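You operate a simulated robot arm through the tools that you are given. There is no shell and no other tool. Be economical: measure what you need, move in short steps, check, and stop when the job is done.

You run a simulated robot arm. Do the job below in one go: nothing can be reset, and whatever is moved stays where it is left.

TASK
Pack jar 60 and the probe thermometer in the case and lock both latches.
Fine: The jar goes in the blue square pocket, the thermometer in the long pocket.

It is judged by the outcome, as a careful person would: the job done as asked, and still so three seconds after it is handed in. It fails if anything else is knocked over, pushed out of place, dropped, spilled or broken.

THE ROBOT
A 6-joint arm with a two-finger gripper on a trunk, on a base that drives. Base frame: it is fixed to the floor where the robot stands at the start and does not move with it; the origin is under the middle of the robot, x ahead of it, y to its left, z up; the surface under the hand at the start is at about z = 700. Readings come in mm, rad, newtons and seconds.
It reaches about 1298 mm from its shoulder. Its first joint turns from -2.601 to 2.601 rad. Places, roughly: blue case latch [400, -600, 700]; blue square pocket [600, -500, 700]; case lid [800, -500, 900]; long pocket [500, -500, 700]; red case latch [400, -300, 700]. Payload 1.57 kg.
The TCP is the grasp point between the finger pads, 21 mm short of the fingertips. In the tool frame z runs along the fingers and y along their closing line. The gripper opens to 70 mm. The gripper's body begins 50 mm behind the TCP.
Orientation is that of the tool frame in the base frame, as [roll, pitch, yaw] about the fixed x, y, z axes, in that order (R = Rz(yaw) Ry(pitch) Rx(roll)). With the fingers straight down and closing along the base's y, the tool's x points along the base's -x, its y along +y and its z along -z.

THE INTERFACE
- The arm moves only by the tool servo_tool. Its argument "increments" is a list of rows, each a list of 6 numbers: the shift along the tool's x, y, z in mm, then the turn, a rotation vector about the tool's x, y, z in rad. In form: [[dx, dy, dz, ax, ay, az], ...]. A call has 1 to 8 rows; each row shifts and turns the commanded pose from where the row before left it, along the tool's axes as they then stand. "jaw" is the gripper command, from -1 (shut) to 1 (fully open), values between in proportion, set as the call begins (left out, the last holds). A row lasts 0.2 s, in which the tool goes at most 50 mm and 0.15 rad; a call with a longer step from one row to the next is refused whole, and so is a gripper value outside its range. Where a pose cannot be reached the arm comes as near as it can. A force on the tool above 60 N (or 10 N above the force at the start of the call, whichever is more), or a blocked arm, ends the call early, and 0.2 s more pass. The fingers move at their own pace and stop on an object; they squeeze with about 30 N. The grip force told is the motor's: it shows also when the fingers shut on nothing. Time passes only in rows, and 0.2 s behind the last, so rows that do not move let the fingers close. It gives the time, the measured TCP pose, the force on the tool (base axes), the opening and the grip force at its end, in the units of the frame above (readings bear some noise), with the torque about the TCP (base axes, N m) and any sound that the robot's microphone picked up.
- Cameras (640 x 400 px; columns grow to the right, rows downward): "scene" is now at [2.4, 114.2, 1849.9]; the picture's right is [-0.74, -0.67, -0.00], its down [-0.53, 0.59, -0.61] and it looks along [0.41, -0.46, -0.79] (base axes); focal length 248 px, centre (320, 200). "wrist" rides on the gripper at [79, 4, -81] in the tool frame; the picture's right is [-0.05, 1.00, 0.00], its down [-0.67, -0.04, -0.74] and it looks along [-0.74, -0.04, 0.67] (tool axes); focal length 256 px, centre (320, 200). There is no depth. A picture from a camera that has moved, and an enlarged one, comes with that camera's place and axes in the base frame and with its lens.
- get_image(camera): a new picture of that camera. The clock stands still meanwhile.
- slide_trunk(by): slides the trunk up (or, below 0, down) by that many mm; the arm and the scene camera ride with it, the base frame stays. It gives what a move gives, with no picture.
- roll_base(legs): drives the robot by 1 to 6 legs, each [ahead, turn to the left] in mm and rad, along the robot's own axes; the way and the turn of a leg run together, so that a leg with both is an arc; at most 1500 mm and 3.142 rad a leg. The arm and the cameras ride along, it lands a little off, and it stops where it bumps. It gives what a move gives.
- aim_head(pan, tilt): turns the head with the scene camera to pan (to the left, within 2.705 rad either way) and tilt (down, from -0.506 to 1.204), counted from straight ahead of the robot. It gives what a move gives.
- close_up(camera, box): a new picture of the part [left, top, right, bottom] of that camera's present view, enlarged. The clock stands still meanwhile.
- close_job(): hands the job in; it is judged then, once.

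Work in short steps. Places have to be worked out from the pictures, the camera data and where the tool is seen: move nearer, look again, correct. Check each grasp and each placing, and mend what went wrong. You have 120 turns and 98 pictures in all, those below and enlarged ones among them. Open the gripper and draw the arm clear of the work before you hand the job in, unless the task says otherwise; then end with one line.

The tools are called after "Call:" as a command line: name --pt "numbers of a row" for each row, then --argument value for the rest, lists and objects as JSON in quotes. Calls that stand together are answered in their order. servo_tool: Moves the arm, as the interface text tells. Its arguments: {"type":"object","properties":{"increments":{"type":"array","items":{"type":"array","items":{"type":"number"}}},"jaw":{"type":"number"}},"required":["increments"]} The other tools are called the same way: slide_trunk (by) slides the trunk up or down; roll_base (legs) drives the base; aim_head (pan, tilt) turns the head that bears the scene camera; get_image (camera) takes a picture; close_up (camera, box) takes an enlarged picture of a part of a camera's view; close_job () hands the job in.

At the start:

```text
time: 0.0
ee_pos: [658.7, -416.4, 1189.7]
ee_rot: [-3.141, -0.002, 3.137]
contact_force: [0.2, 0.4, 0.4]
moment: [0.02, 0.0, 0.01]
opening: 69.9
grip_force: 0.0
trunk travel left (down, up): [-870.0, 100.0]
robot x, y, heading: [1.8, 3.5, 0.002]
head pan, tilt: [-0.84, 0.911]
```

scene: 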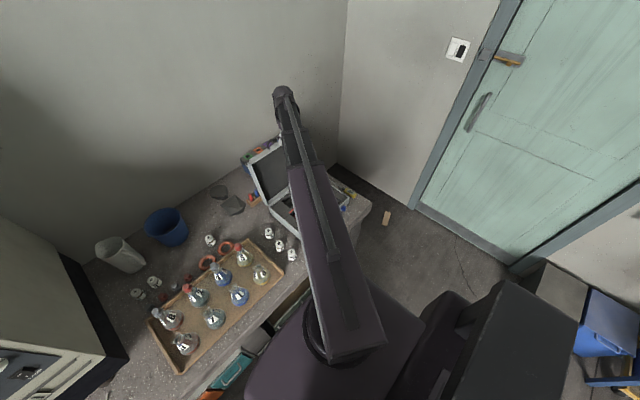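
wrist: 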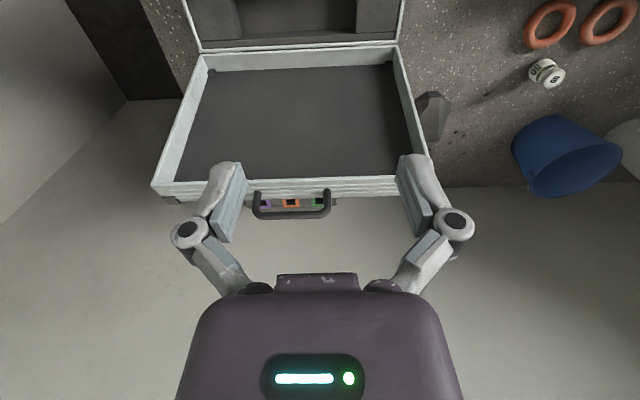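

The arm hides part of the case in the scene view, so I start with enlarged views of the bench and the wrist view of the case.

Call:
close_up --camera "scene" --box '[220, 120, 400, 280]'

Call:
close_up --camera "scene" --box '[80, 200, 320, 380]'

Call:
close_up --camera "wrist" --box '[140, 0, 460, 220]'

```text
2.50 times, centred on (310, 200) of scene
camera zoom: at [2.4, 114.2, 1849.9], right [-0.74, -0.67, 0.0], down [-0.53, 0.59, -0.61], along [0.41, -0.46, -0.79], focal length 619 px, centre (345, 200)
```

zoom: 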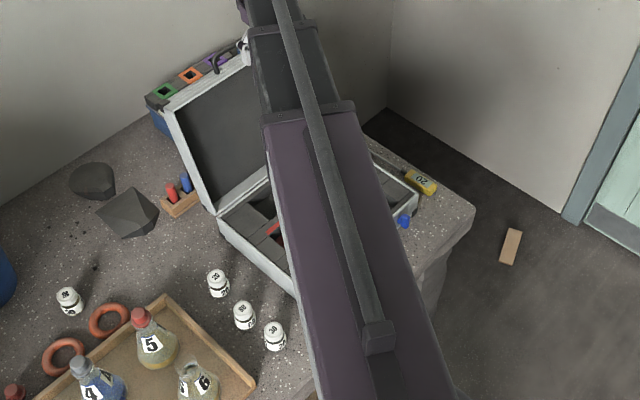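

```text
2.22 times, centred on (200, 290) of scene
camera zoom: at [2.4, 114.2, 1849.9], right [-0.74, -0.67, 0.0], down [-0.53, 0.59, -0.61], along [0.41, -0.46, -0.79], focal length 550 px, centre (587, 0)
```

zoom: 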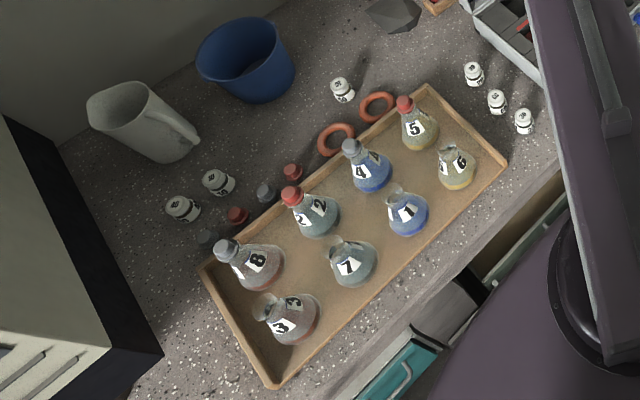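

```text
1.82 times, centred on (300, 110) of wrist
camera zoom: at [579.6, -412.8, 1269.5], right [0.06, 1.0, 0.0], down [0.67, -0.04, 0.74], along [0.74, -0.04, -0.67], focal length 465 px, centre (356, 364)
```

zoom: 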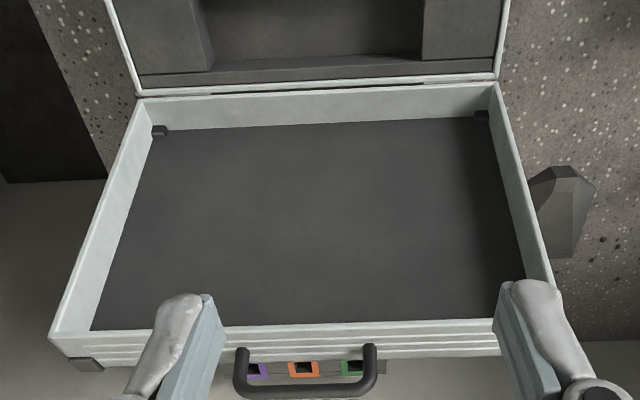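

The arm blocks the case. I draw the tool back by 300 mm so the wrist camera looks into the case.

Call:
servo_tool --pt "50 0 0 0 0 0" --pt "50 0 0 0 0 0" --pt "50 0 0 0 0 0" --pt "50 0 0 0 0 0" --pt "50 0 0 0 0 0" --pt "50 0 0 0 0 0" --pt "0 0 0 0 0 0"

Call:
get_image --camera "wrist"

Call:
get_image --camera "scene"

```text
time: 1.6
ee_pos: [360.0, -416.4, 1189.6]
ee_rot: [3.141, 0.0, 3.138]
contact_force: [-0.5, -0.3, 0.3]
moment: [0.02, 0.02, 0.01]
opening: 69.7
grip_force: 0.0
trunk travel left (down, up): [-870.0, 100.0]
robot x, y, heading: [-1.2, 1.3, -0.0]
head pan, tilt: [-0.84, 0.911]
```

```text
92 pictures are left
camera wrist: at [281.5, -412.2, 1269.3], right [0.06, 1.0, 0.0], down [0.67, -0.04, 0.74], along [0.74, -0.04, -0.67], focal length 256 px, centre (320, 200)
```

wrist: 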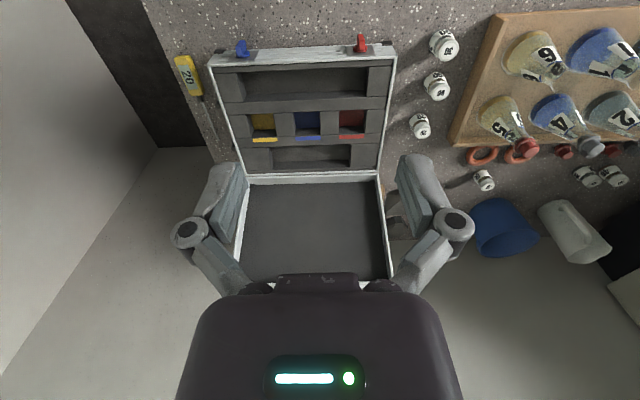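

```text
91 pictures are left
camera scene: at [3.3, 114.0, 1849.9], right [-0.74, -0.67, 0.0], down [-0.53, 0.59, -0.61], along [0.41, -0.46, -0.79], focal length 248 px, centre (320, 200)
```

scene: 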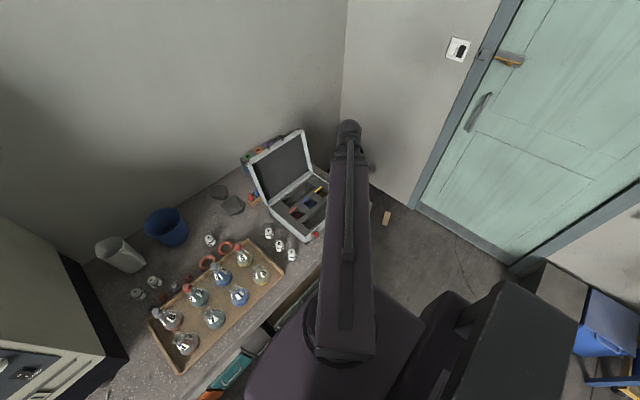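

Now I enlarge the case and its surroundings to find the pockets, latches, thermometer and jar 60.

Call:
close_up --camera "wrist" --box '[160, 20, 480, 220]'

Call:
close_up --camera "scene" --box '[230, 130, 340, 265]'

Call:
close_up --camera "wrist" --box '[390, 20, 640, 200]'

Call:
close_up --camera "wrist" --box '[160, 30, 250, 110]'

```text
2.00 times, centred on (320, 120) of wrist
camera zoom: at [281.5, -412.2, 1269.3], right [0.06, 1.0, 0.0], down [0.67, -0.04, 0.74], along [0.74, -0.04, -0.67], focal length 512 px, centre (320, 360)
```

zoom: 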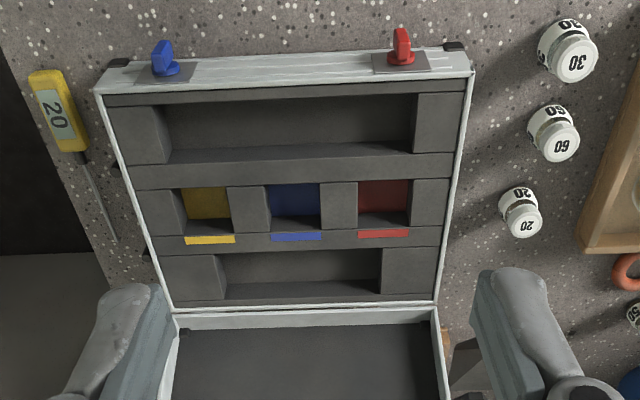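

```text
2.96 times, centred on (285, 198) of scene
camera zoom: at [3.3, 114.0, 1849.9], right [-0.74, -0.67, 0.0], down [-0.53, 0.59, -0.61], along [0.41, -0.46, -0.79], focal length 734 px, centre (424, 207)
```

zoom: 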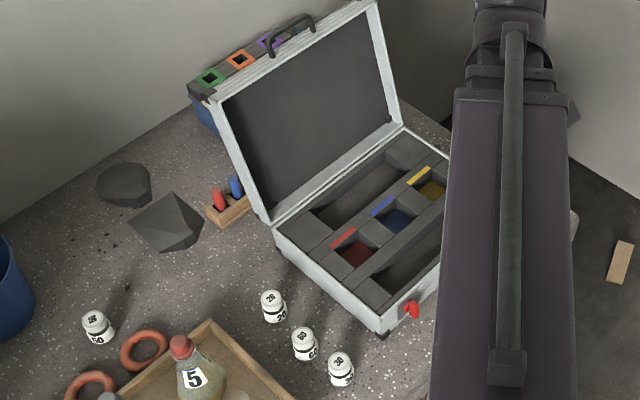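

```text
2.22 times, centred on (515, 110) of wrist
camera zoom: at [281.5, -412.2, 1269.3], right [0.06, 1.0, 0.0], down [0.67, -0.04, 0.74], along [0.74, -0.04, -0.67], focal length 569 px, centre (-113, 400)
```

zoom: 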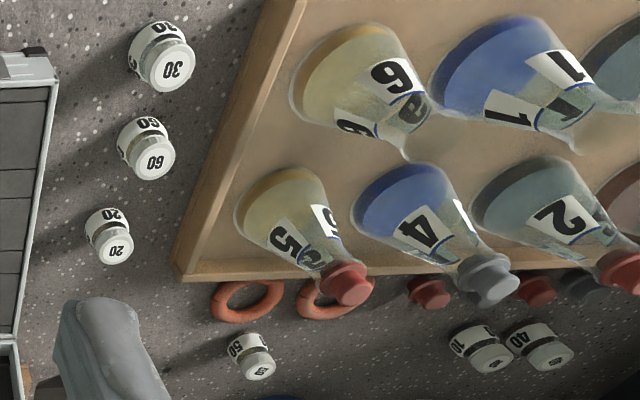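

```text
5.00 times, centred on (205, 70) of wrist
camera zoom: at [281.5, -412.2, 1269.3], right [0.06, 1.0, 0.0], down [0.67, -0.04, 0.74], along [0.74, -0.04, -0.67], focal length 1280 px, centre (895, 850)
```

zoom: 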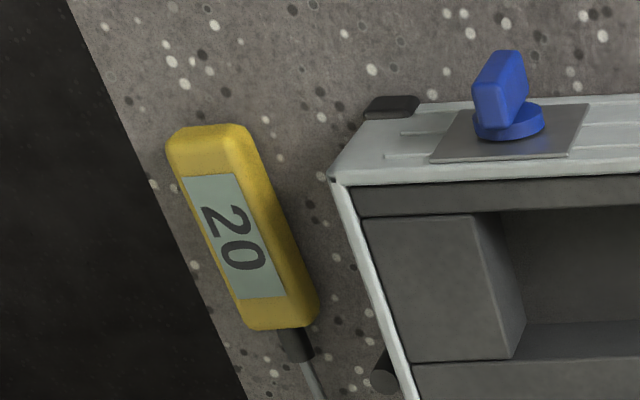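

Jar 60 is the middle one of the row of three left of the case, at about (540,-175). The thermometer lies along x at y≈-703, with its body at x 453–531. I move over jar 60 at z≈950 and look again.

Call:
servo_tool --pt "-20 35 25 0 0 0" --pt "-20 35 25 0 0 0" --pt "-20 35 25 0 0 0" --pt "-20 35 25 0 0 0" --pt "-20 35 25 0 0 0" --pt "-20 35 25 0 0 0" --pt "-20 30 30 0 0 0" --pt "0 0 0 0 0 0"

Call:
get_image --camera "wrist"

Call:
get_image --camera "scene"

```text
time: 3.4
ee_pos: [509.5, -183.8, 1188.6]
ee_rot: [3.141, -0.001, 3.135]
contact_force: [0.3, -0.3, 0.3]
moment: [0.0, 0.0, -0.01]
opening: 69.8
grip_force: 0.1
out of reach, approached as far as the arm can: row 1, 2, 3, 4, 5, 6, 7
trunk travel left (down, up): [-870.0, 100.0]
robot x, y, heading: [-1.5, -1.4, 0.009]
head pan, tilt: [-0.84, 0.911]
```

```text
86 pictures are left
camera wrist: at [430.9, -178.4, 1269.6], right [0.06, 1.0, 0.0], down [0.67, -0.04, 0.75], along [0.74, -0.04, -0.67], focal length 256 px, centre (320, 200)
```

wrist: 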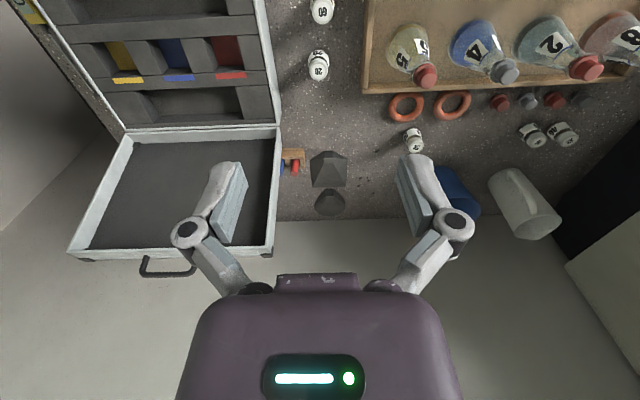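

```text
85 pictures are left
camera scene: at [1.8, 113.9, 1849.9], right [-0.74, -0.67, 0.0], down [-0.53, 0.59, -0.61], along [0.41, -0.46, -0.79], focal length 248 px, centre (320, 200)
```

scene: 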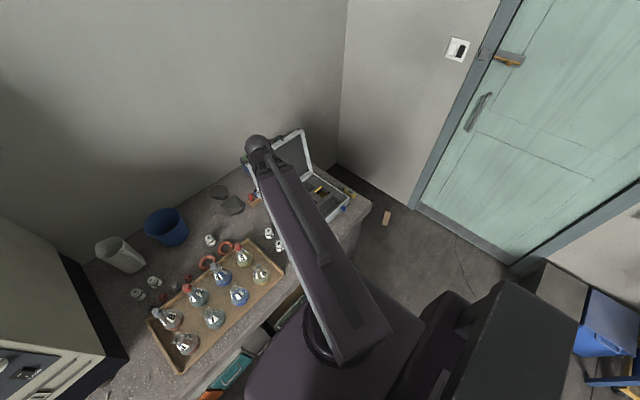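

The arm can't go lower at this trunk height, so I slide the trunk down 200 mm; the hand then comes to about z≈990, still clear of everything.

Call:
slide_trunk --by -200

Call:
get_image --camera "wrist"

```text
time: 5.6
ee_pos: [510.8, -182.2, 988.8]
ee_rot: [-3.141, 0.001, 3.137]
contact_force: [-0.5, -1.2, 0.0]
moment: [-0.02, -0.03, 0.03]
opening: 70.0
grip_force: 0.0
trunk travel left (down, up): [-670.0, 300.0]
robot x, y, heading: [1.7, -1.9, -0.001]
head pan, tilt: [-0.84, 0.911]
```

```text
84 pictures are left
camera wrist: at [431.1, -178.5, 1069.5], right [0.06, 1.0, 0.0], down [0.67, -0.04, 0.74], along [0.74, -0.04, -0.67], focal length 256 px, centre (320, 200)
```

wrist: 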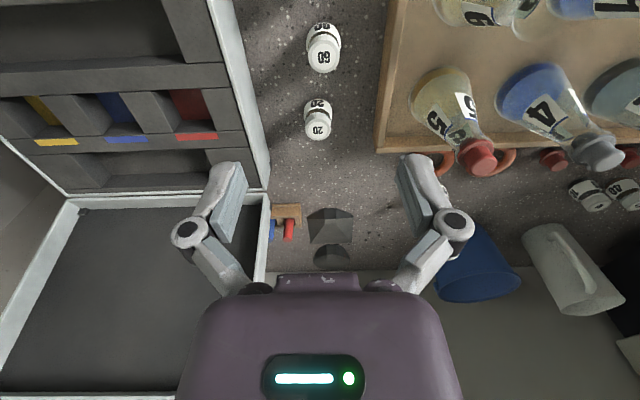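

Two rays put the lid of jar 60 at about (537,-180,755). I lower over it to z≈850.

Call:
servo_tool --pt "-9 1 45 0 0 0" --pt "-9 1 45 0 0 0" --pt "-8 0 40 0 0 0" --pt "0 0 0 0 0 0"

Call:
get_image --camera "wrist"

```text
time: 6.6
ee_pos: [527.9, -180.2, 988.6]
ee_rot: [3.14, -0.001, 3.136]
contact_force: [-1.2, 0.8, 0.1]
moment: [0.0, 0.03, 0.02]
opening: 69.9
grip_force: 0.0
out of reach, approached as far as the arm can: row 1, 2, 3
trunk travel left (down, up): [-670.0, 300.0]
robot x, y, heading: [1.8, -3.9, -0.001]
head pan, tilt: [-0.84, 0.911]
```

```text
83 pictures are left
camera wrist: at [448.7, -176.5, 1069.5], right [0.06, 1.0, 0.0], down [0.67, -0.04, 0.74], along [0.74, -0.04, -0.67], focal length 256 px, centre (320, 200)
```

wrist: 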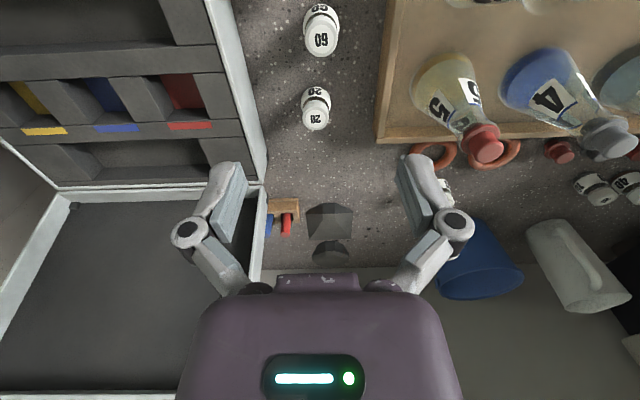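

The arm's low limit follows the trunk. I shift 10 mm forward and slide the trunk down 150 mm more.

Call:
servo_tool --pt "-10 1 0 0 0 0" --pt "0 0 0 0 0 0"

Call:
slide_trunk --by -150

Call:
get_image --camera "wrist"

Call:
get_image --camera "scene"

```text
time: 7.2
ee_pos: [537.4, -179.0, 989.7]
ee_rot: [3.141, -0.001, 3.137]
contact_force: [-0.3, 0.8, 0.0]
moment: [-0.02, -0.03, -0.03]
opening: 69.9
grip_force: 0.1
trunk travel left (down, up): [-670.0, 300.0]
robot x, y, heading: [-1.8, -4.4, 0.002]
head pan, tilt: [-0.84, 0.911]
```

```text
time: 8.9
ee_pos: [538.0, -179.3, 840.0]
ee_rot: [3.141, 0.001, 3.137]
contact_force: [0.8, 0.2, -0.6]
moment: [0.0, 0.0, 0.0]
opening: 70.1
grip_force: 0.0
trunk travel left (down, up): [-520.0, 450.0]
robot x, y, heading: [-1.9, 0.1, 0.004]
head pan, tilt: [-0.84, 0.911]
```

```text
82 pictures are left
camera wrist: at [458.0, -175.6, 919.5], right [0.06, 1.0, 0.0], down [0.67, -0.04, 0.74], along [0.74, -0.04, -0.67], focal length 256 px, centre (320, 200)
```

wrist: 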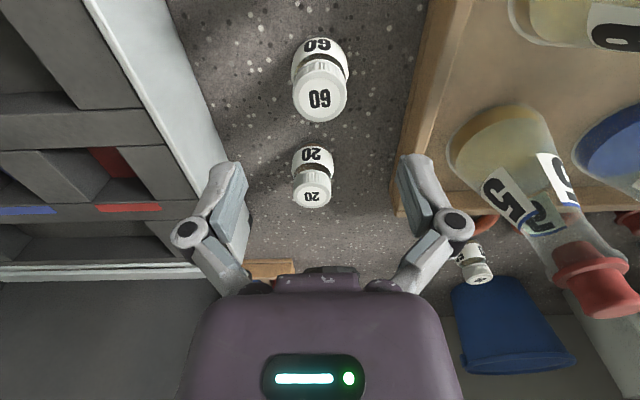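

```text
81 pictures are left
camera scene: at [2.3, 114.2, 1499.9], right [-0.74, -0.67, 0.0], down [-0.53, 0.59, -0.61], along [0.41, -0.46, -0.79], focal length 248 px, centre (320, 200)
```

scene: 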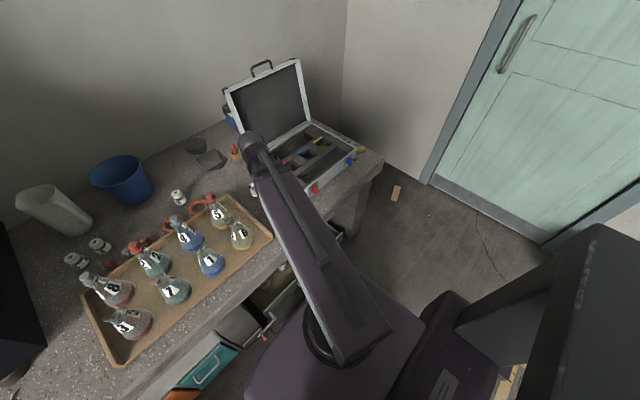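

The lid centre is at about (534,-179), top near z≈755. I shift 4 mm back, lower the trunk 50 mm, and look again before the final descent.

Call:
servo_tool --pt "4 0 0 0 0 0" --pt "0 0 0 0 0 0"

Call:
slide_trunk --by -50

Call:
get_image --camera "wrist"

```text
time: 9.5
ee_pos: [533.6, -178.9, 839.5]
ee_rot: [-3.14, -0.001, 3.137]
contact_force: [1.0, 0.1, 0.0]
moment: [-0.03, -0.02, 0.0]
opening: 70.2
grip_force: 0.1
trunk travel left (down, up): [-520.0, 450.0]
robot x, y, heading: [1.1, 1.1, 0.003]
head pan, tilt: [-0.84, 0.911]
```

```text
time: 10.4
ee_pos: [534.0, -178.7, 789.5]
ee_rot: [-3.141, 0.0, 3.137]
contact_force: [-0.1, 0.6, -0.1]
moment: [0.01, 0.01, -0.03]
opening: 70.0
grip_force: 0.0
trunk travel left (down, up): [-470.0, 500.0]
robot x, y, heading: [0.0, -3.0, 0.002]
head pan, tilt: [-0.84, 0.911]
```

```text
80 pictures are left
camera wrist: at [454.1, -175.1, 869.5], right [0.06, 1.0, 0.0], down [0.67, -0.04, 0.74], along [0.74, -0.04, -0.67], focal length 256 px, centre (320, 200)
```

wrist: 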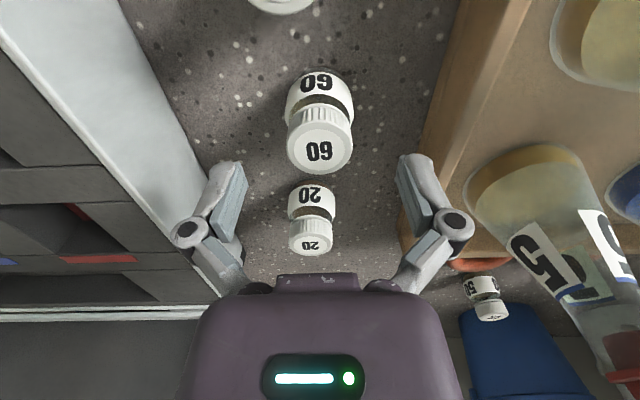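

Lid centre is about (536,-179), diameter about 35 mm, top ≈758. I shift 2 mm, descend 42 mm and close.

Call:
servo_tool --pt "-2 -1 0 0 0 0" --pt "0 0 0 0 0 0"

Call:
slide_trunk --by -42

Call:
servo_tool --pt "0 0 0 0 0 0" --pt "0 0 0 0 0 0" --pt "0 0 0 0 0 0" --pt "0 0 0 0 0 0" --jaw -1

Call:
get_image --camera "wrist"

```text
time: 11.0
ee_pos: [536.6, -179.9, 788.5]
ee_rot: [3.141, 0.002, 3.136]
contact_force: [-0.1, 0.1, -0.1]
moment: [0.01, -0.02, 0.0]
opening: 69.9
grip_force: 0.1
trunk travel left (down, up): [-470.0, 500.0]
robot x, y, heading: [-1.0, -0.9, -0.002]
head pan, tilt: [-0.84, 0.911]
```

```text
time: 11.9
ee_pos: [535.9, -180.4, 747.2]
ee_rot: [-3.141, 0.0, 3.138]
contact_force: [0.8, -0.3, 0.3]
moment: [-0.04, 0.02, -0.03]
opening: 70.2
grip_force: 0.0
trunk travel left (down, up): [-428.0, 542.0]
robot x, y, heading: [3.8, -2.6, 0.001]
head pan, tilt: [-0.84, 0.911]
```

```text
time: 12.9
ee_pos: [534.8, -179.4, 746.9]
ee_rot: [-3.141, 0.001, 3.137]
contact_force: [2.7, 1.0, 10.9]
moment: [0.01, -0.06, 0.01]
opening: 40.7
grip_force: 30.2
trunk travel left (down, up): [-428.0, 542.0]
robot x, y, heading: [2.3, -2.6, 0.004]
head pan, tilt: [-0.84, 0.911]
```

```text
79 pictures are left
camera wrist: at [455.8, -176.4, 827.8], right [0.06, 1.0, 0.0], down [0.67, -0.04, 0.75], along [0.74, -0.04, -0.67], focal length 256 px, centre (320, 200)
```

wrist: 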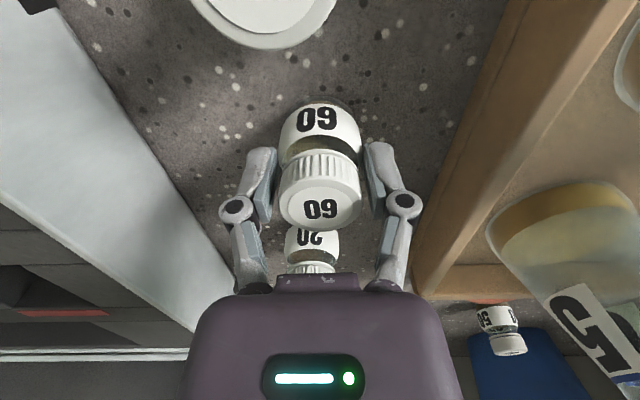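

The jar is held at 40.7 mm opening and 30 N. I lift it with the trunk by 180 mm and check.

Call:
slide_trunk --by 180

Call:
get_image --camera "wrist"

Call:
aim_head --pan -0.75 --tilt 0.75

Call:
get_image --camera "scene"

```text
time: 14.9
ee_pos: [535.3, -180.8, 925.6]
ee_rot: [-3.142, -0.001, 3.136]
contact_force: [-0.5, -0.8, -0.2]
moment: [-0.02, 0.03, 0.01]
opening: 40.8
grip_force: 30.0
trunk travel left (down, up): [-608.0, 362.0]
robot x, y, heading: [1.1, -5.5, 0.002]
head pan, tilt: [-0.84, 0.911]
```

```text
78 pictures are left
camera wrist: at [456.1, -176.5, 1007.4], right [0.06, 1.0, 0.0], down [0.67, -0.04, 0.74], along [0.74, -0.04, -0.67], focal length 256 px, centre (320, 200)
```

wrist: 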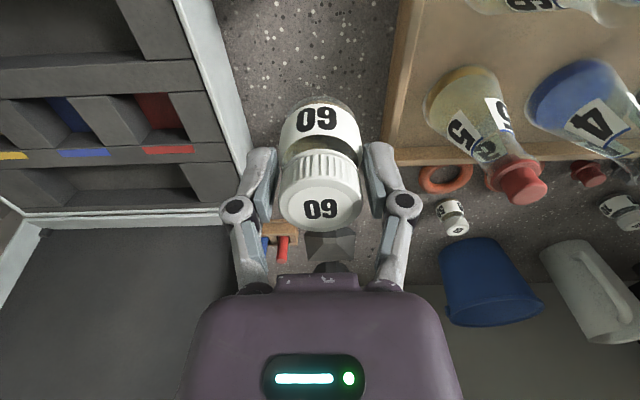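

```text
time: 15.6
ee_pos: [535.5, -181.5, 927.8]
ee_rot: [-3.141, 0.001, 3.135]
contact_force: [0.5, 0.3, -0.5]
moment: [0.01, 0.0, 0.02]
opening: 40.8
grip_force: 29.5
trunk travel left (down, up): [-608.0, 362.0]
robot x, y, heading: [0.9, -3.1, -0.004]
head pan, tilt: [-0.75, 0.75]
```

```text
77 pictures are left
camera scene: at [13.0, 113.4, 1600.6], right [-0.68, -0.73, 0.0], down [-0.5, 0.47, -0.73], along [0.54, -0.5, -0.68], focal length 248 px, centre (320, 200)
```

scene: 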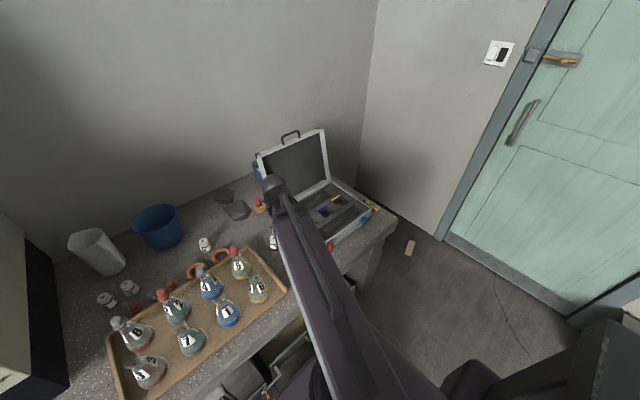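

The jar is up and reads 60. Triangulating the blue strip gives an insert top of z≈768 and a pocket centre near (583,-456), about 55 mm square. I move there at this height, clear of the rim.

Call:
servo_tool --pt "-12 -46 0 0 0 0" --pt "-12 -46 0 0 0 0" --pt "-12 -46 0 0 0 0" --pt "-12 -46 0 0 0 0" --pt "-12 -46 0 0 0 0" --pt "-5 -45 0 0 0 0" --pt "0 0 0 0 0 0"

Call:
get_image --camera "wrist"

Call:
get_image --camera "scene"

```text
time: 17.2
ee_pos: [598.4, -456.4, 926.7]
ee_rot: [3.141, 0.0, 3.134]
contact_force: [-0.3, -0.1, -0.7]
moment: [0.01, 0.02, 0.0]
opening: 40.7
grip_force: 30.6
trunk travel left (down, up): [-608.0, 362.0]
robot x, y, heading: [1.6, -0.6, -0.006]
head pan, tilt: [-0.75, 0.75]
```

```text
76 pictures are left
camera wrist: at [519.2, -451.6, 1007.4], right [0.06, 1.0, 0.0], down [0.67, -0.04, 0.74], along [0.74, -0.04, -0.67], focal length 256 px, centre (320, 200)
```

wrist: 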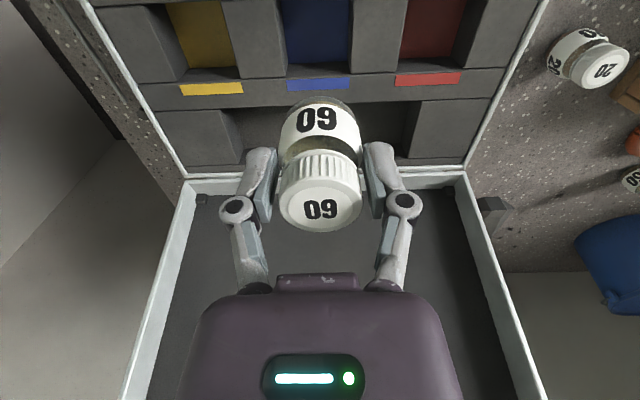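

```text
75 pictures are left
camera scene: at [12.9, 113.2, 1600.6], right [-0.68, -0.73, 0.0], down [-0.5, 0.46, -0.73], along [0.54, -0.5, -0.68], focal length 248 px, centre (320, 200)
```

scene: 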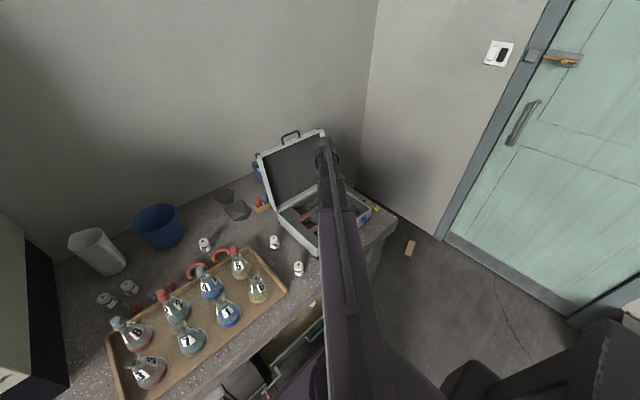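

I enlarge the pocket to gauge its opening and depth.

Call:
close_up --camera "wrist" --box '[230, 0, 400, 110]'

```text
3.64 times, centred on (315, 55) of wrist
camera zoom: at [519.2, -451.6, 1007.4], right [0.06, 1.0, 0.0], down [0.67, -0.04, 0.74], along [0.74, -0.04, -0.67], focal length 931 px, centre (338, 727)
```

zoom: 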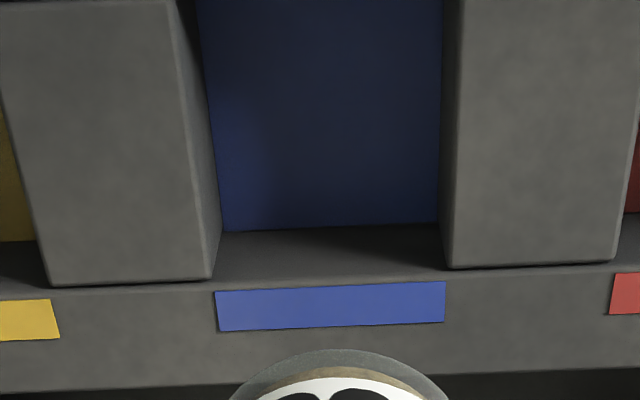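

From this view the pocket floor is at z≈740 (28 mm deep), 58.7 mm wide, centred near (586,-458). The jar will stand about 30 mm above the insert, so the fingers only graze the divider tops. I centre it and lower the trunk 125 mm (jar bottom ≈755).

Call:
servo_tool --pt "12 -2 0 0 0 0" --pt "0 0 0 0 0 0"

Call:
slide_trunk --by -125

Call:
get_image --camera "wrist"

Call:
get_image --camera "scene"

```text
time: 17.8
ee_pos: [586.5, -457.1, 927.1]
ee_rot: [-3.141, -0.001, 3.137]
contact_force: [0.3, 0.0, -1.2]
moment: [0.0, -0.01, -0.05]
opening: 40.8
grip_force: 29.8
trunk travel left (down, up): [-608.0, 362.0]
robot x, y, heading: [2.9, -2.1, 0.004]
head pan, tilt: [-0.75, 0.75]
```

```text
time: 19.3
ee_pos: [586.3, -456.4, 802.9]
ee_rot: [3.141, 0.0, 3.137]
contact_force: [0.3, 1.1, -0.5]
moment: [-0.02, -0.01, 0.0]
opening: 40.9
grip_force: 29.9
trunk travel left (down, up): [-483.0, 487.0]
robot x, y, heading: [0.5, 0.1, 0.001]
head pan, tilt: [-0.75, 0.75]
```

```text
73 pictures are left
camera wrist: at [507.3, -453.2, 882.5], right [0.06, 1.0, 0.0], down [0.67, -0.04, 0.74], along [0.74, -0.04, -0.67], focal length 256 px, centre (320, 200)
```

wrist: 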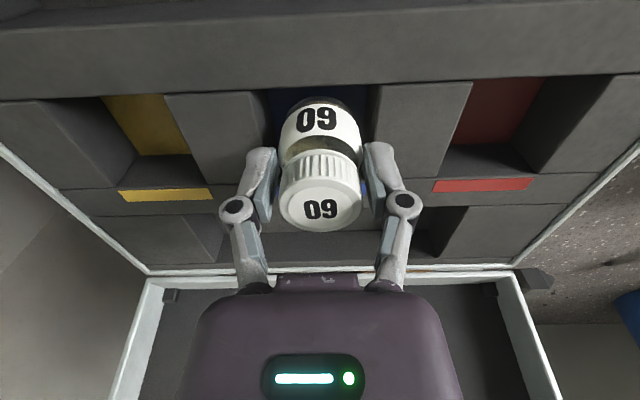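

```text
72 pictures are left
camera scene: at [13.0, 113.4, 1475.7], right [-0.68, -0.73, 0.0], down [-0.5, 0.46, -0.73], along [0.54, -0.5, -0.68], focal length 248 px, centre (320, 200)
```

scene: 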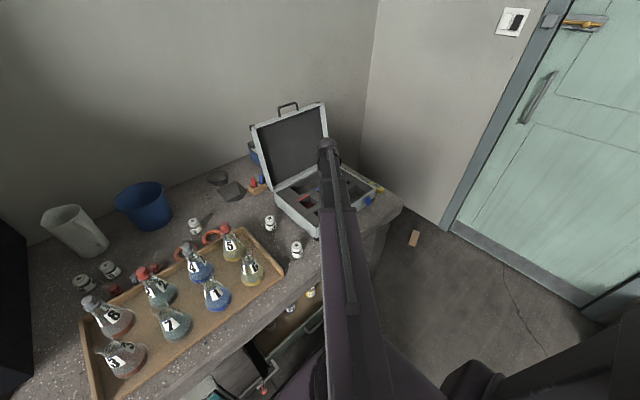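

Pocket near edge comes out at x≈558, so the jar is centred. I lower in small steps, watching force.

Call:
slide_trunk --by -11

Call:
slide_trunk --by -4

Call:
close_up --camera "wrist" --box '[220, 60, 420, 240]'

```text
time: 19.9
ee_pos: [586.4, -456.0, 791.0]
ee_rot: [3.141, -0.001, 3.139]
contact_force: [0.7, 0.5, -1.7]
moment: [0.0, 0.0, 0.01]
opening: 40.9
grip_force: 29.6
trunk travel left (down, up): [-472.0, 498.0]
robot x, y, heading: [2.5, -2.0, 0.001]
head pan, tilt: [-0.75, 0.75]
```

```text
time: 20.5
ee_pos: [586.7, -456.9, 788.6]
ee_rot: [3.142, 0.004, 3.136]
contact_force: [4.8, -5.3, 19.9]
moment: [0.51, -0.06, -0.16]
opening: 41.0
grip_force: 29.8
trunk travel left (down, up): [-468.0, 502.0]
robot x, y, heading: [0.1, -1.5, 0.003]
head pan, tilt: [-0.75, 0.75]
```

```text
2.22 times, centred on (320, 150) of wrist
camera zoom: at [507.1, -453.1, 868.4], right [0.06, 1.0, 0.0], down [0.66, -0.04, 0.75], along [0.74, -0.04, -0.67], focal length 569 px, centre (320, 311)
```

zoom: 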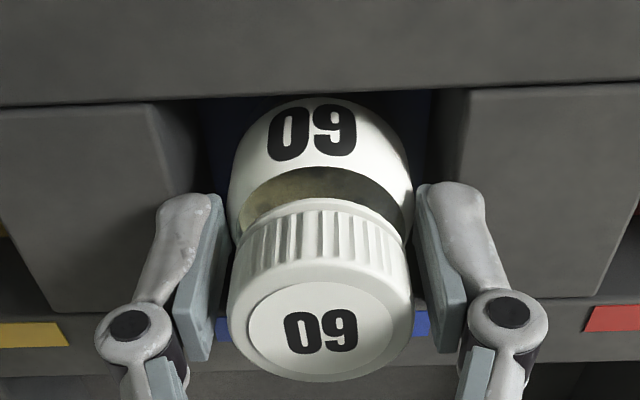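

Contact of 20 N at z=788.6 fits the jar standing on the floor (or a finger just on a divider). I open slightly to release.

Call:
servo_tool --pt "0 0 0 0 0 0" --pt "0 0 0 0 0 0" --jaw 0.33

Call:
slide_trunk --by 8

Call:
servo_tool --pt "0 0 0 0 0 0" --pt "0 0 0 0 0 0" --jaw 1

Call:
get_image --camera "wrist"

```text
time: 21.1
ee_pos: [586.3, -456.8, 787.8]
ee_rot: [3.141, 0.0, 3.138]
contact_force: [-0.5, 0.1, 2.3]
moment: [0.01, 0.03, -0.02]
opening: 46.7
grip_force: 0.0
trunk travel left (down, up): [-468.0, 502.0]
robot x, y, heading: [-0.2, -3.9, 0.006]
head pan, tilt: [-0.75, 0.75]
```

```text
time: 21.6
ee_pos: [586.5, -457.4, 795.9]
ee_rot: [3.141, -0.001, 3.136]
contact_force: [0.5, -0.3, 0.6]
moment: [0.01, 0.05, 0.0]
opening: 46.6
grip_force: 0.1
trunk travel left (down, up): [-476.0, 494.0]
robot x, y, heading: [1.1, -1.2, -0.003]
head pan, tilt: [-0.75, 0.75]
```

```text
time: 22.2
ee_pos: [585.7, -457.8, 795.5]
ee_rot: [3.141, 0.001, 3.135]
contact_force: [-0.3, -0.7, 0.1]
moment: [0.02, -0.01, 0.03]
opening: 69.8
grip_force: 0.3
trunk travel left (down, up): [-476.0, 494.0]
robot x, y, heading: [3.0, -0.7, -0.0]
head pan, tilt: [-0.75, 0.75]
```

```text
70 pictures are left
camera wrist: at [507.3, -453.2, 875.5], right [0.06, 1.0, 0.0], down [0.67, -0.04, 0.74], along [0.74, -0.04, -0.67], focal length 256 px, centre (320, 200)
```

wrist: 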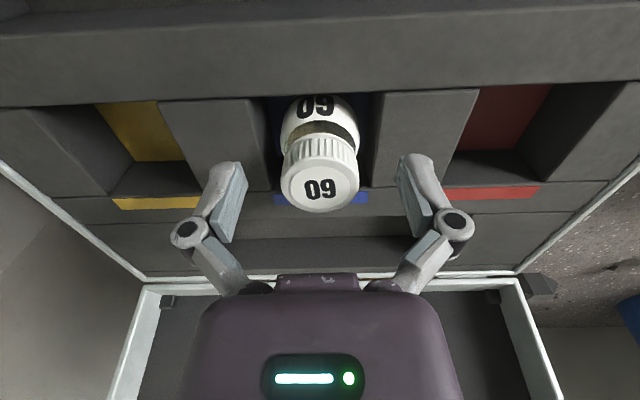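

The jar stands free in the blue pocket. I raise 130 mm and move to above the thermometer at about (490,-690).

Call:
slide_trunk --by 130

Call:
servo_tool --pt "16 -38 0 0 0 0" --pt "16 -38 0 0 0 0" --pt "16 -38 0 0 0 0" --pt "16 -38 0 0 0 0" --pt "16 -38 0 0 0 0" --pt "16 -38 0 0 0 0" --pt "0 -10 0 0 0 0" --pt "0 0 0 0 0 0"

Call:
get_image --camera "wrist"

Call:
get_image --camera "scene"

```text
time: 23.8
ee_pos: [586.2, -458.5, 923.3]
ee_rot: [-3.141, -0.001, 3.137]
contact_force: [-0.4, 0.1, -0.7]
moment: [0.0, 0.01, -0.01]
opening: 70.0
grip_force: 0.1
trunk travel left (down, up): [-606.0, 364.0]
robot x, y, heading: [-1.8, -1.0, 0.005]
head pan, tilt: [-0.75, 0.75]
```

```text
time: 25.6
ee_pos: [488.5, -693.0, 924.4]
ee_rot: [3.141, -0.001, 3.136]
contact_force: [0.5, -0.7, -0.4]
moment: [-0.03, 0.0, 0.04]
opening: 70.0
grip_force: 0.1
trunk travel left (down, up): [-606.0, 364.0]
robot x, y, heading: [-0.0, -2.3, 0.003]
head pan, tilt: [-0.75, 0.75]
```

```text
69 pictures are left
camera wrist: at [409.6, -690.3, 1005.5], right [0.06, 1.0, 0.0], down [0.67, -0.04, 0.74], along [0.74, -0.04, -0.67], focal length 256 px, centre (320, 200)
```

wrist: 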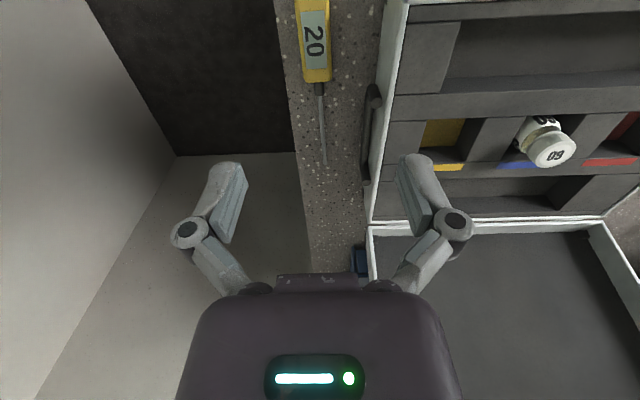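

```text
68 pictures are left
camera scene: at [12.9, 113.5, 1598.6], right [-0.68, -0.73, 0.0], down [-0.5, 0.46, -0.73], along [0.54, -0.5, -0.68], focal length 248 px, centre (320, 200)
```

scene: 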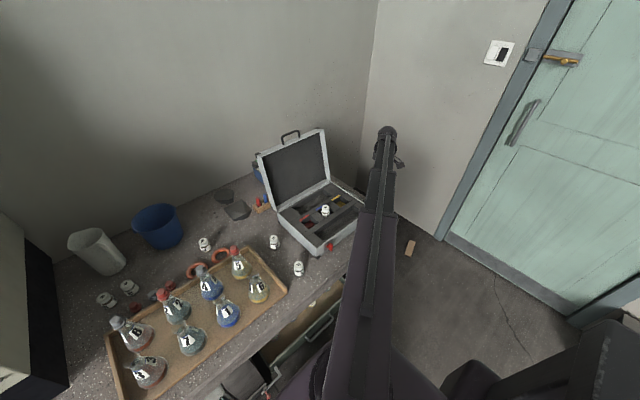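

Thermometer lies along x at y≈-700: body x 453–533, probe tip x≈664. I line up at (495,-700) and lower the trunk 120 mm to look closer.

Call:
servo_tool --pt "-6 -7 0 0 0 0" --pt "0 0 0 0 0 0"

Call:
slide_trunk --by -120

Call:
get_image --camera "wrist"

```text
time: 26.2
ee_pos: [494.2, -700.7, 924.9]
ee_rot: [3.141, 0.001, 3.137]
contact_force: [0.0, -0.8, 0.4]
moment: [-0.02, -0.01, -0.05]
opening: 70.0
grip_force: 0.0
trunk travel left (down, up): [-606.0, 364.0]
robot x, y, heading: [-0.4, -0.2, 0.003]
head pan, tilt: [-0.75, 0.75]
```

```text
time: 27.7
ee_pos: [494.8, -702.2, 804.8]
ee_rot: [3.141, 0.001, 3.135]
contact_force: [0.4, 1.0, 0.0]
moment: [0.03, 0.0, -0.02]
opening: 70.0
grip_force: 0.0
trunk travel left (down, up): [-486.0, 484.0]
robot x, y, heading: [2.2, -7.1, 0.005]
head pan, tilt: [-0.75, 0.75]
```

```text
67 pictures are left
camera wrist: at [415.0, -697.4, 885.5], right [0.06, 1.0, 0.0], down [0.67, -0.04, 0.74], along [0.74, -0.04, -0.67], focal length 256 px, centre (320, 200)
```

wrist: 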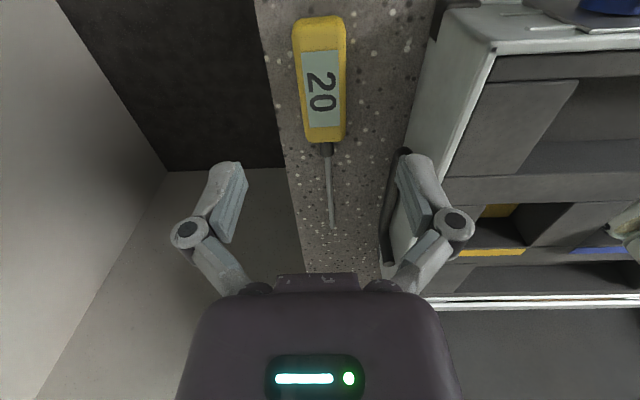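

Body spans x 452–536 at y≈-700. I narrow the jaw to about 50 mm to stay off the case's side fitting, then descend to TCP z≈730.

Call:
servo_tool --pt "0 1 0 0 0 0" --pt "0 0 0 0 0 0" --jaw 0.45

Call:
slide_trunk --by -55

Call:
get_image --camera "wrist"

```text
time: 28.3
ee_pos: [495.1, -700.3, 804.5]
ee_rot: [-3.141, 0.001, 3.136]
contact_force: [0.1, 0.2, 0.0]
moment: [-0.02, 0.0, 0.06]
opening: 51.0
grip_force: 0.0
trunk travel left (down, up): [-486.0, 484.0]
robot x, y, heading: [1.7, -0.7, 0.004]
head pan, tilt: [-0.75, 0.75]
```

```text
time: 29.3
ee_pos: [494.4, -700.4, 750.6]
ee_rot: [-3.141, 0.0, 3.134]
contact_force: [-0.1, -0.8, -0.3]
moment: [0.03, 0.0, 0.03]
opening: 50.5
grip_force: 0.1
trunk travel left (down, up): [-431.0, 539.0]
robot x, y, heading: [2.0, -4.8, 0.003]
head pan, tilt: [-0.75, 0.75]
```

```text
66 pictures are left
camera wrist: at [415.0, -696.3, 830.5], right [0.06, 1.0, 0.0], down [0.67, -0.04, 0.74], along [0.74, -0.04, -0.67], focal length 256 px, centre (320, 200)
```

wrist: 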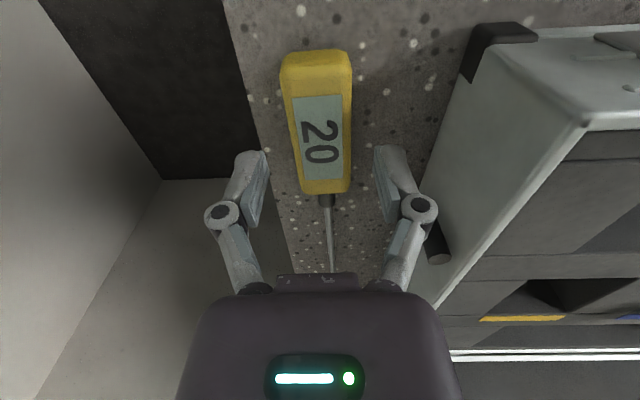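

Aligned; descending 22 mm more and closing.

Call:
slide_trunk --by -22

Call:
servo_tool --pt "0 0 0 0 0 0" --pt "0 0 0 0 0 0" --pt "0 0 0 0 0 0" --jaw -1

Call:
get_image --camera "wrist"

```text
time: 29.9
ee_pos: [494.5, -700.5, 727.7]
ee_rot: [3.141, 0.0, 3.136]
contact_force: [-0.5, 0.9, 0.3]
moment: [0.01, -0.05, 0.01]
opening: 50.6
grip_force: 0.1
trunk travel left (down, up): [-409.0, 561.0]
robot x, y, heading: [2.3, -0.7, -0.001]
head pan, tilt: [-0.75, 0.75]
```

```text
time: 30.8
ee_pos: [493.6, -700.8, 728.0]
ee_rot: [-3.141, -0.002, 3.138]
contact_force: [0.8, 0.3, 2.4]
moment: [0.02, -0.04, 0.01]
opening: 31.4
grip_force: 29.8
trunk travel left (down, up): [-409.0, 561.0]
robot x, y, heading: [3.1, -2.6, 0.004]
head pan, tilt: [-0.75, 0.75]
```

```text
65 pictures are left
camera wrist: at [414.9, -696.2, 808.6], right [0.06, 1.0, 0.0], down [0.67, -0.04, 0.74], along [0.74, -0.04, -0.67], focal length 256 px, centre (320, 200)
```

wrist: 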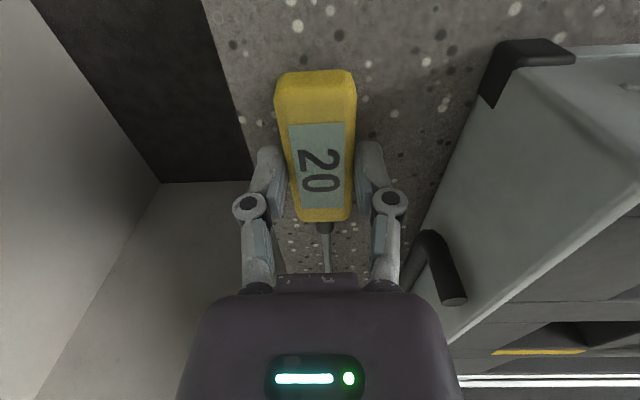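

Held at 31.4 mm. I lift by 220 mm and then turn it so the probe points to +y.

Call:
slide_trunk --by 220

Call:
servo_tool --pt "0 0 0 0 0 -0.14" --pt "0 0 0 0 0 -0.14" --pt "0 0 0 0 0 -0.14" --pt "0 0 0 0 0 -0.14" --pt "0 0 0 0 0 -0.14" --pt "0 0 0 0 0 0"

Call:
get_image --camera "wrist"

Call:
get_image --camera "scene"

```text
time: 33.1
ee_pos: [494.6, -700.8, 947.8]
ee_rot: [3.139, 0.0, 3.136]
contact_force: [0.5, 0.2, -0.1]
moment: [0.02, -0.02, 0.01]
opening: 30.9
grip_force: 30.2
trunk travel left (down, up): [-629.0, 341.0]
robot x, y, heading: [-1.3, -0.5, 0.001]
head pan, tilt: [-0.75, 0.75]
```

```text
time: 34.5
ee_pos: [494.1, -700.1, 948.3]
ee_rot: [3.141, 0.0, -2.446]
contact_force: [-0.2, 0.0, 0.1]
moment: [-0.01, 0.02, -0.01]
opening: 31.1
grip_force: 29.8
trunk travel left (down, up): [-629.0, 341.0]
robot x, y, heading: [2.4, -0.9, 0.001]
head pan, tilt: [-0.75, 0.75]
```

```text
64 pictures are left
camera wrist: at [431.2, -748.7, 1028.4], right [-0.6, 0.8, 0.0], down [0.53, 0.4, 0.74], along [0.6, 0.45, -0.67], focal length 256 px, centre (320, 200)
```

wrist: 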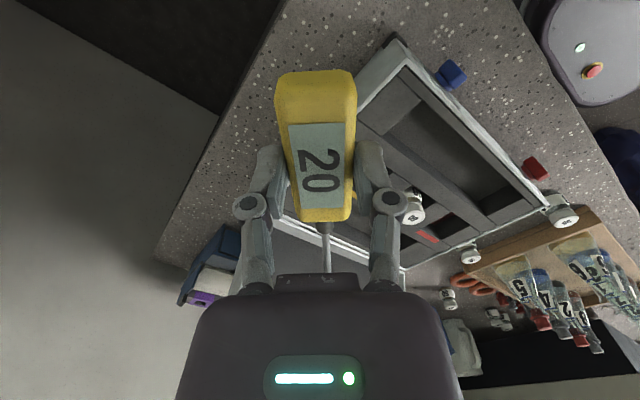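

```text
63 pictures are left
camera scene: at [12.9, 113.3, 1621.6], right [-0.68, -0.73, 0.0], down [-0.5, 0.46, -0.73], along [0.54, -0.5, -0.68], focal length 248 px, centre (320, 200)
```

scene: 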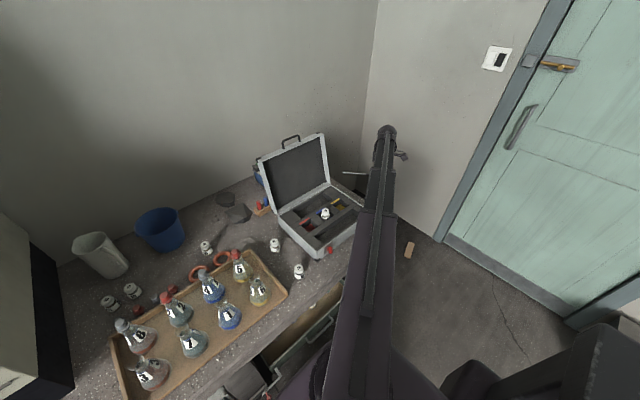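

The turn is going well. I finish the turn to yaw -1.571.

Call:
servo_tool --pt "0 0 0 0 0 -0.146" --pt "0 0 0 0 0 -0.146" --pt "0 0 0 0 0 -0.146" --pt "0 0 0 0 0 -0.146" --pt "0 0 0 0 0 -0.146" --pt "0 0 0 0 0 -0.145" --pt "0 0 0 0 0 0"

Call:
servo_tool --pt "-45 0 0 0 0 0" --pt "-45 0 0 0 0 0" --pt "-45 0 0 0 0 0" --pt "-46 -3 0 0 0 0" --pt "0 0 0 0 0 0"

Call:
get_image --camera "wrist"

Call:
get_image --camera "scene"

```text
time: 36.1
ee_pos: [494.2, -699.5, 948.5]
ee_rot: [3.141, -0.001, -1.569]
contact_force: [-0.5, 0.2, -1.0]
moment: [0.0, 0.03, 0.01]
opening: 31.1
grip_force: 29.9
trunk travel left (down, up): [-629.0, 341.0]
robot x, y, heading: [-2.0, -4.8, 0.0]
head pan, tilt: [-0.75, 0.75]
```

```text
time: 37.3
ee_pos: [495.5, -518.6, 947.9]
ee_rot: [-3.139, -0.001, -1.571]
contact_force: [-0.1, 0.4, -1.2]
moment: [-0.02, 0.0, 0.02]
opening: 30.8
grip_force: 29.8
trunk travel left (down, up): [-629.0, 341.0]
robot x, y, heading: [3.3, -1.0, 0.0]
head pan, tilt: [-0.75, 0.75]
```

```text
62 pictures are left
camera wrist: at [491.6, -598.1, 1028.4], right [-1.0, 0.05, 0.0], down [0.04, 0.67, 0.74], along [0.04, 0.74, -0.67], focal length 256 px, centre (320, 200)
```

wrist: 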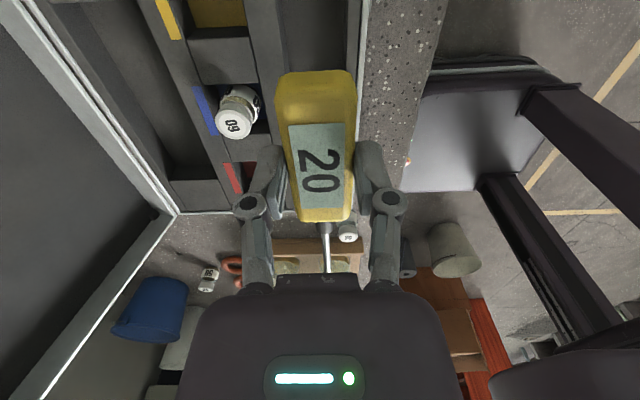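

```text
61 pictures are left
camera scene: at [13.1, 113.5, 1621.6], right [-0.68, -0.73, 0.0], down [-0.5, 0.46, -0.73], along [0.54, -0.5, -0.68], focal length 248 px, centre (320, 200)
```

scene: 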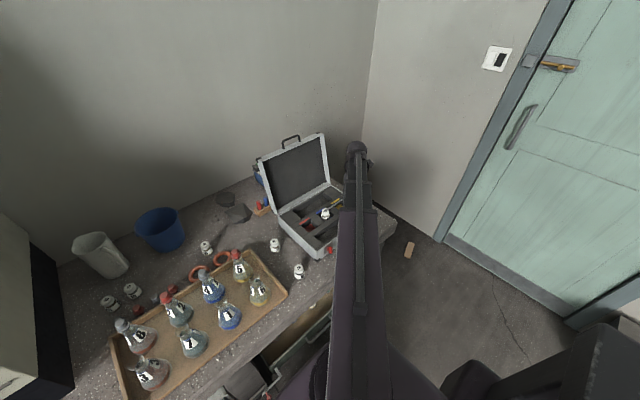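

I enlarge the part of the pocket visible past the body to measure its x edges.

Call:
close_up --camera "wrist" --box '[230, 0, 400, 110]'

```text
3.64 times, centred on (315, 55) of wrist
camera zoom: at [491.6, -598.1, 1028.4], right [-1.0, 0.05, 0.0], down [0.04, 0.67, 0.74], along [0.04, 0.74, -0.67], focal length 931 px, centre (338, 727)
```

zoom: 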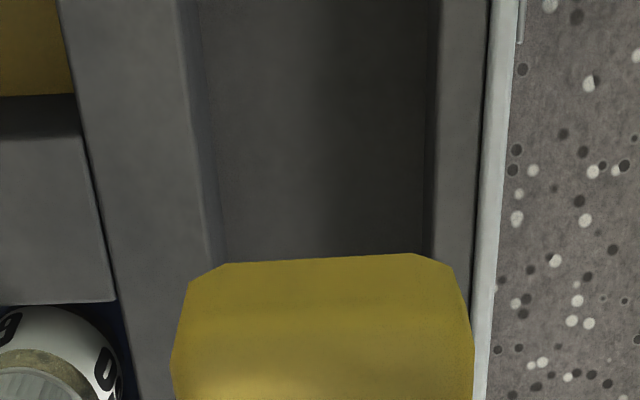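

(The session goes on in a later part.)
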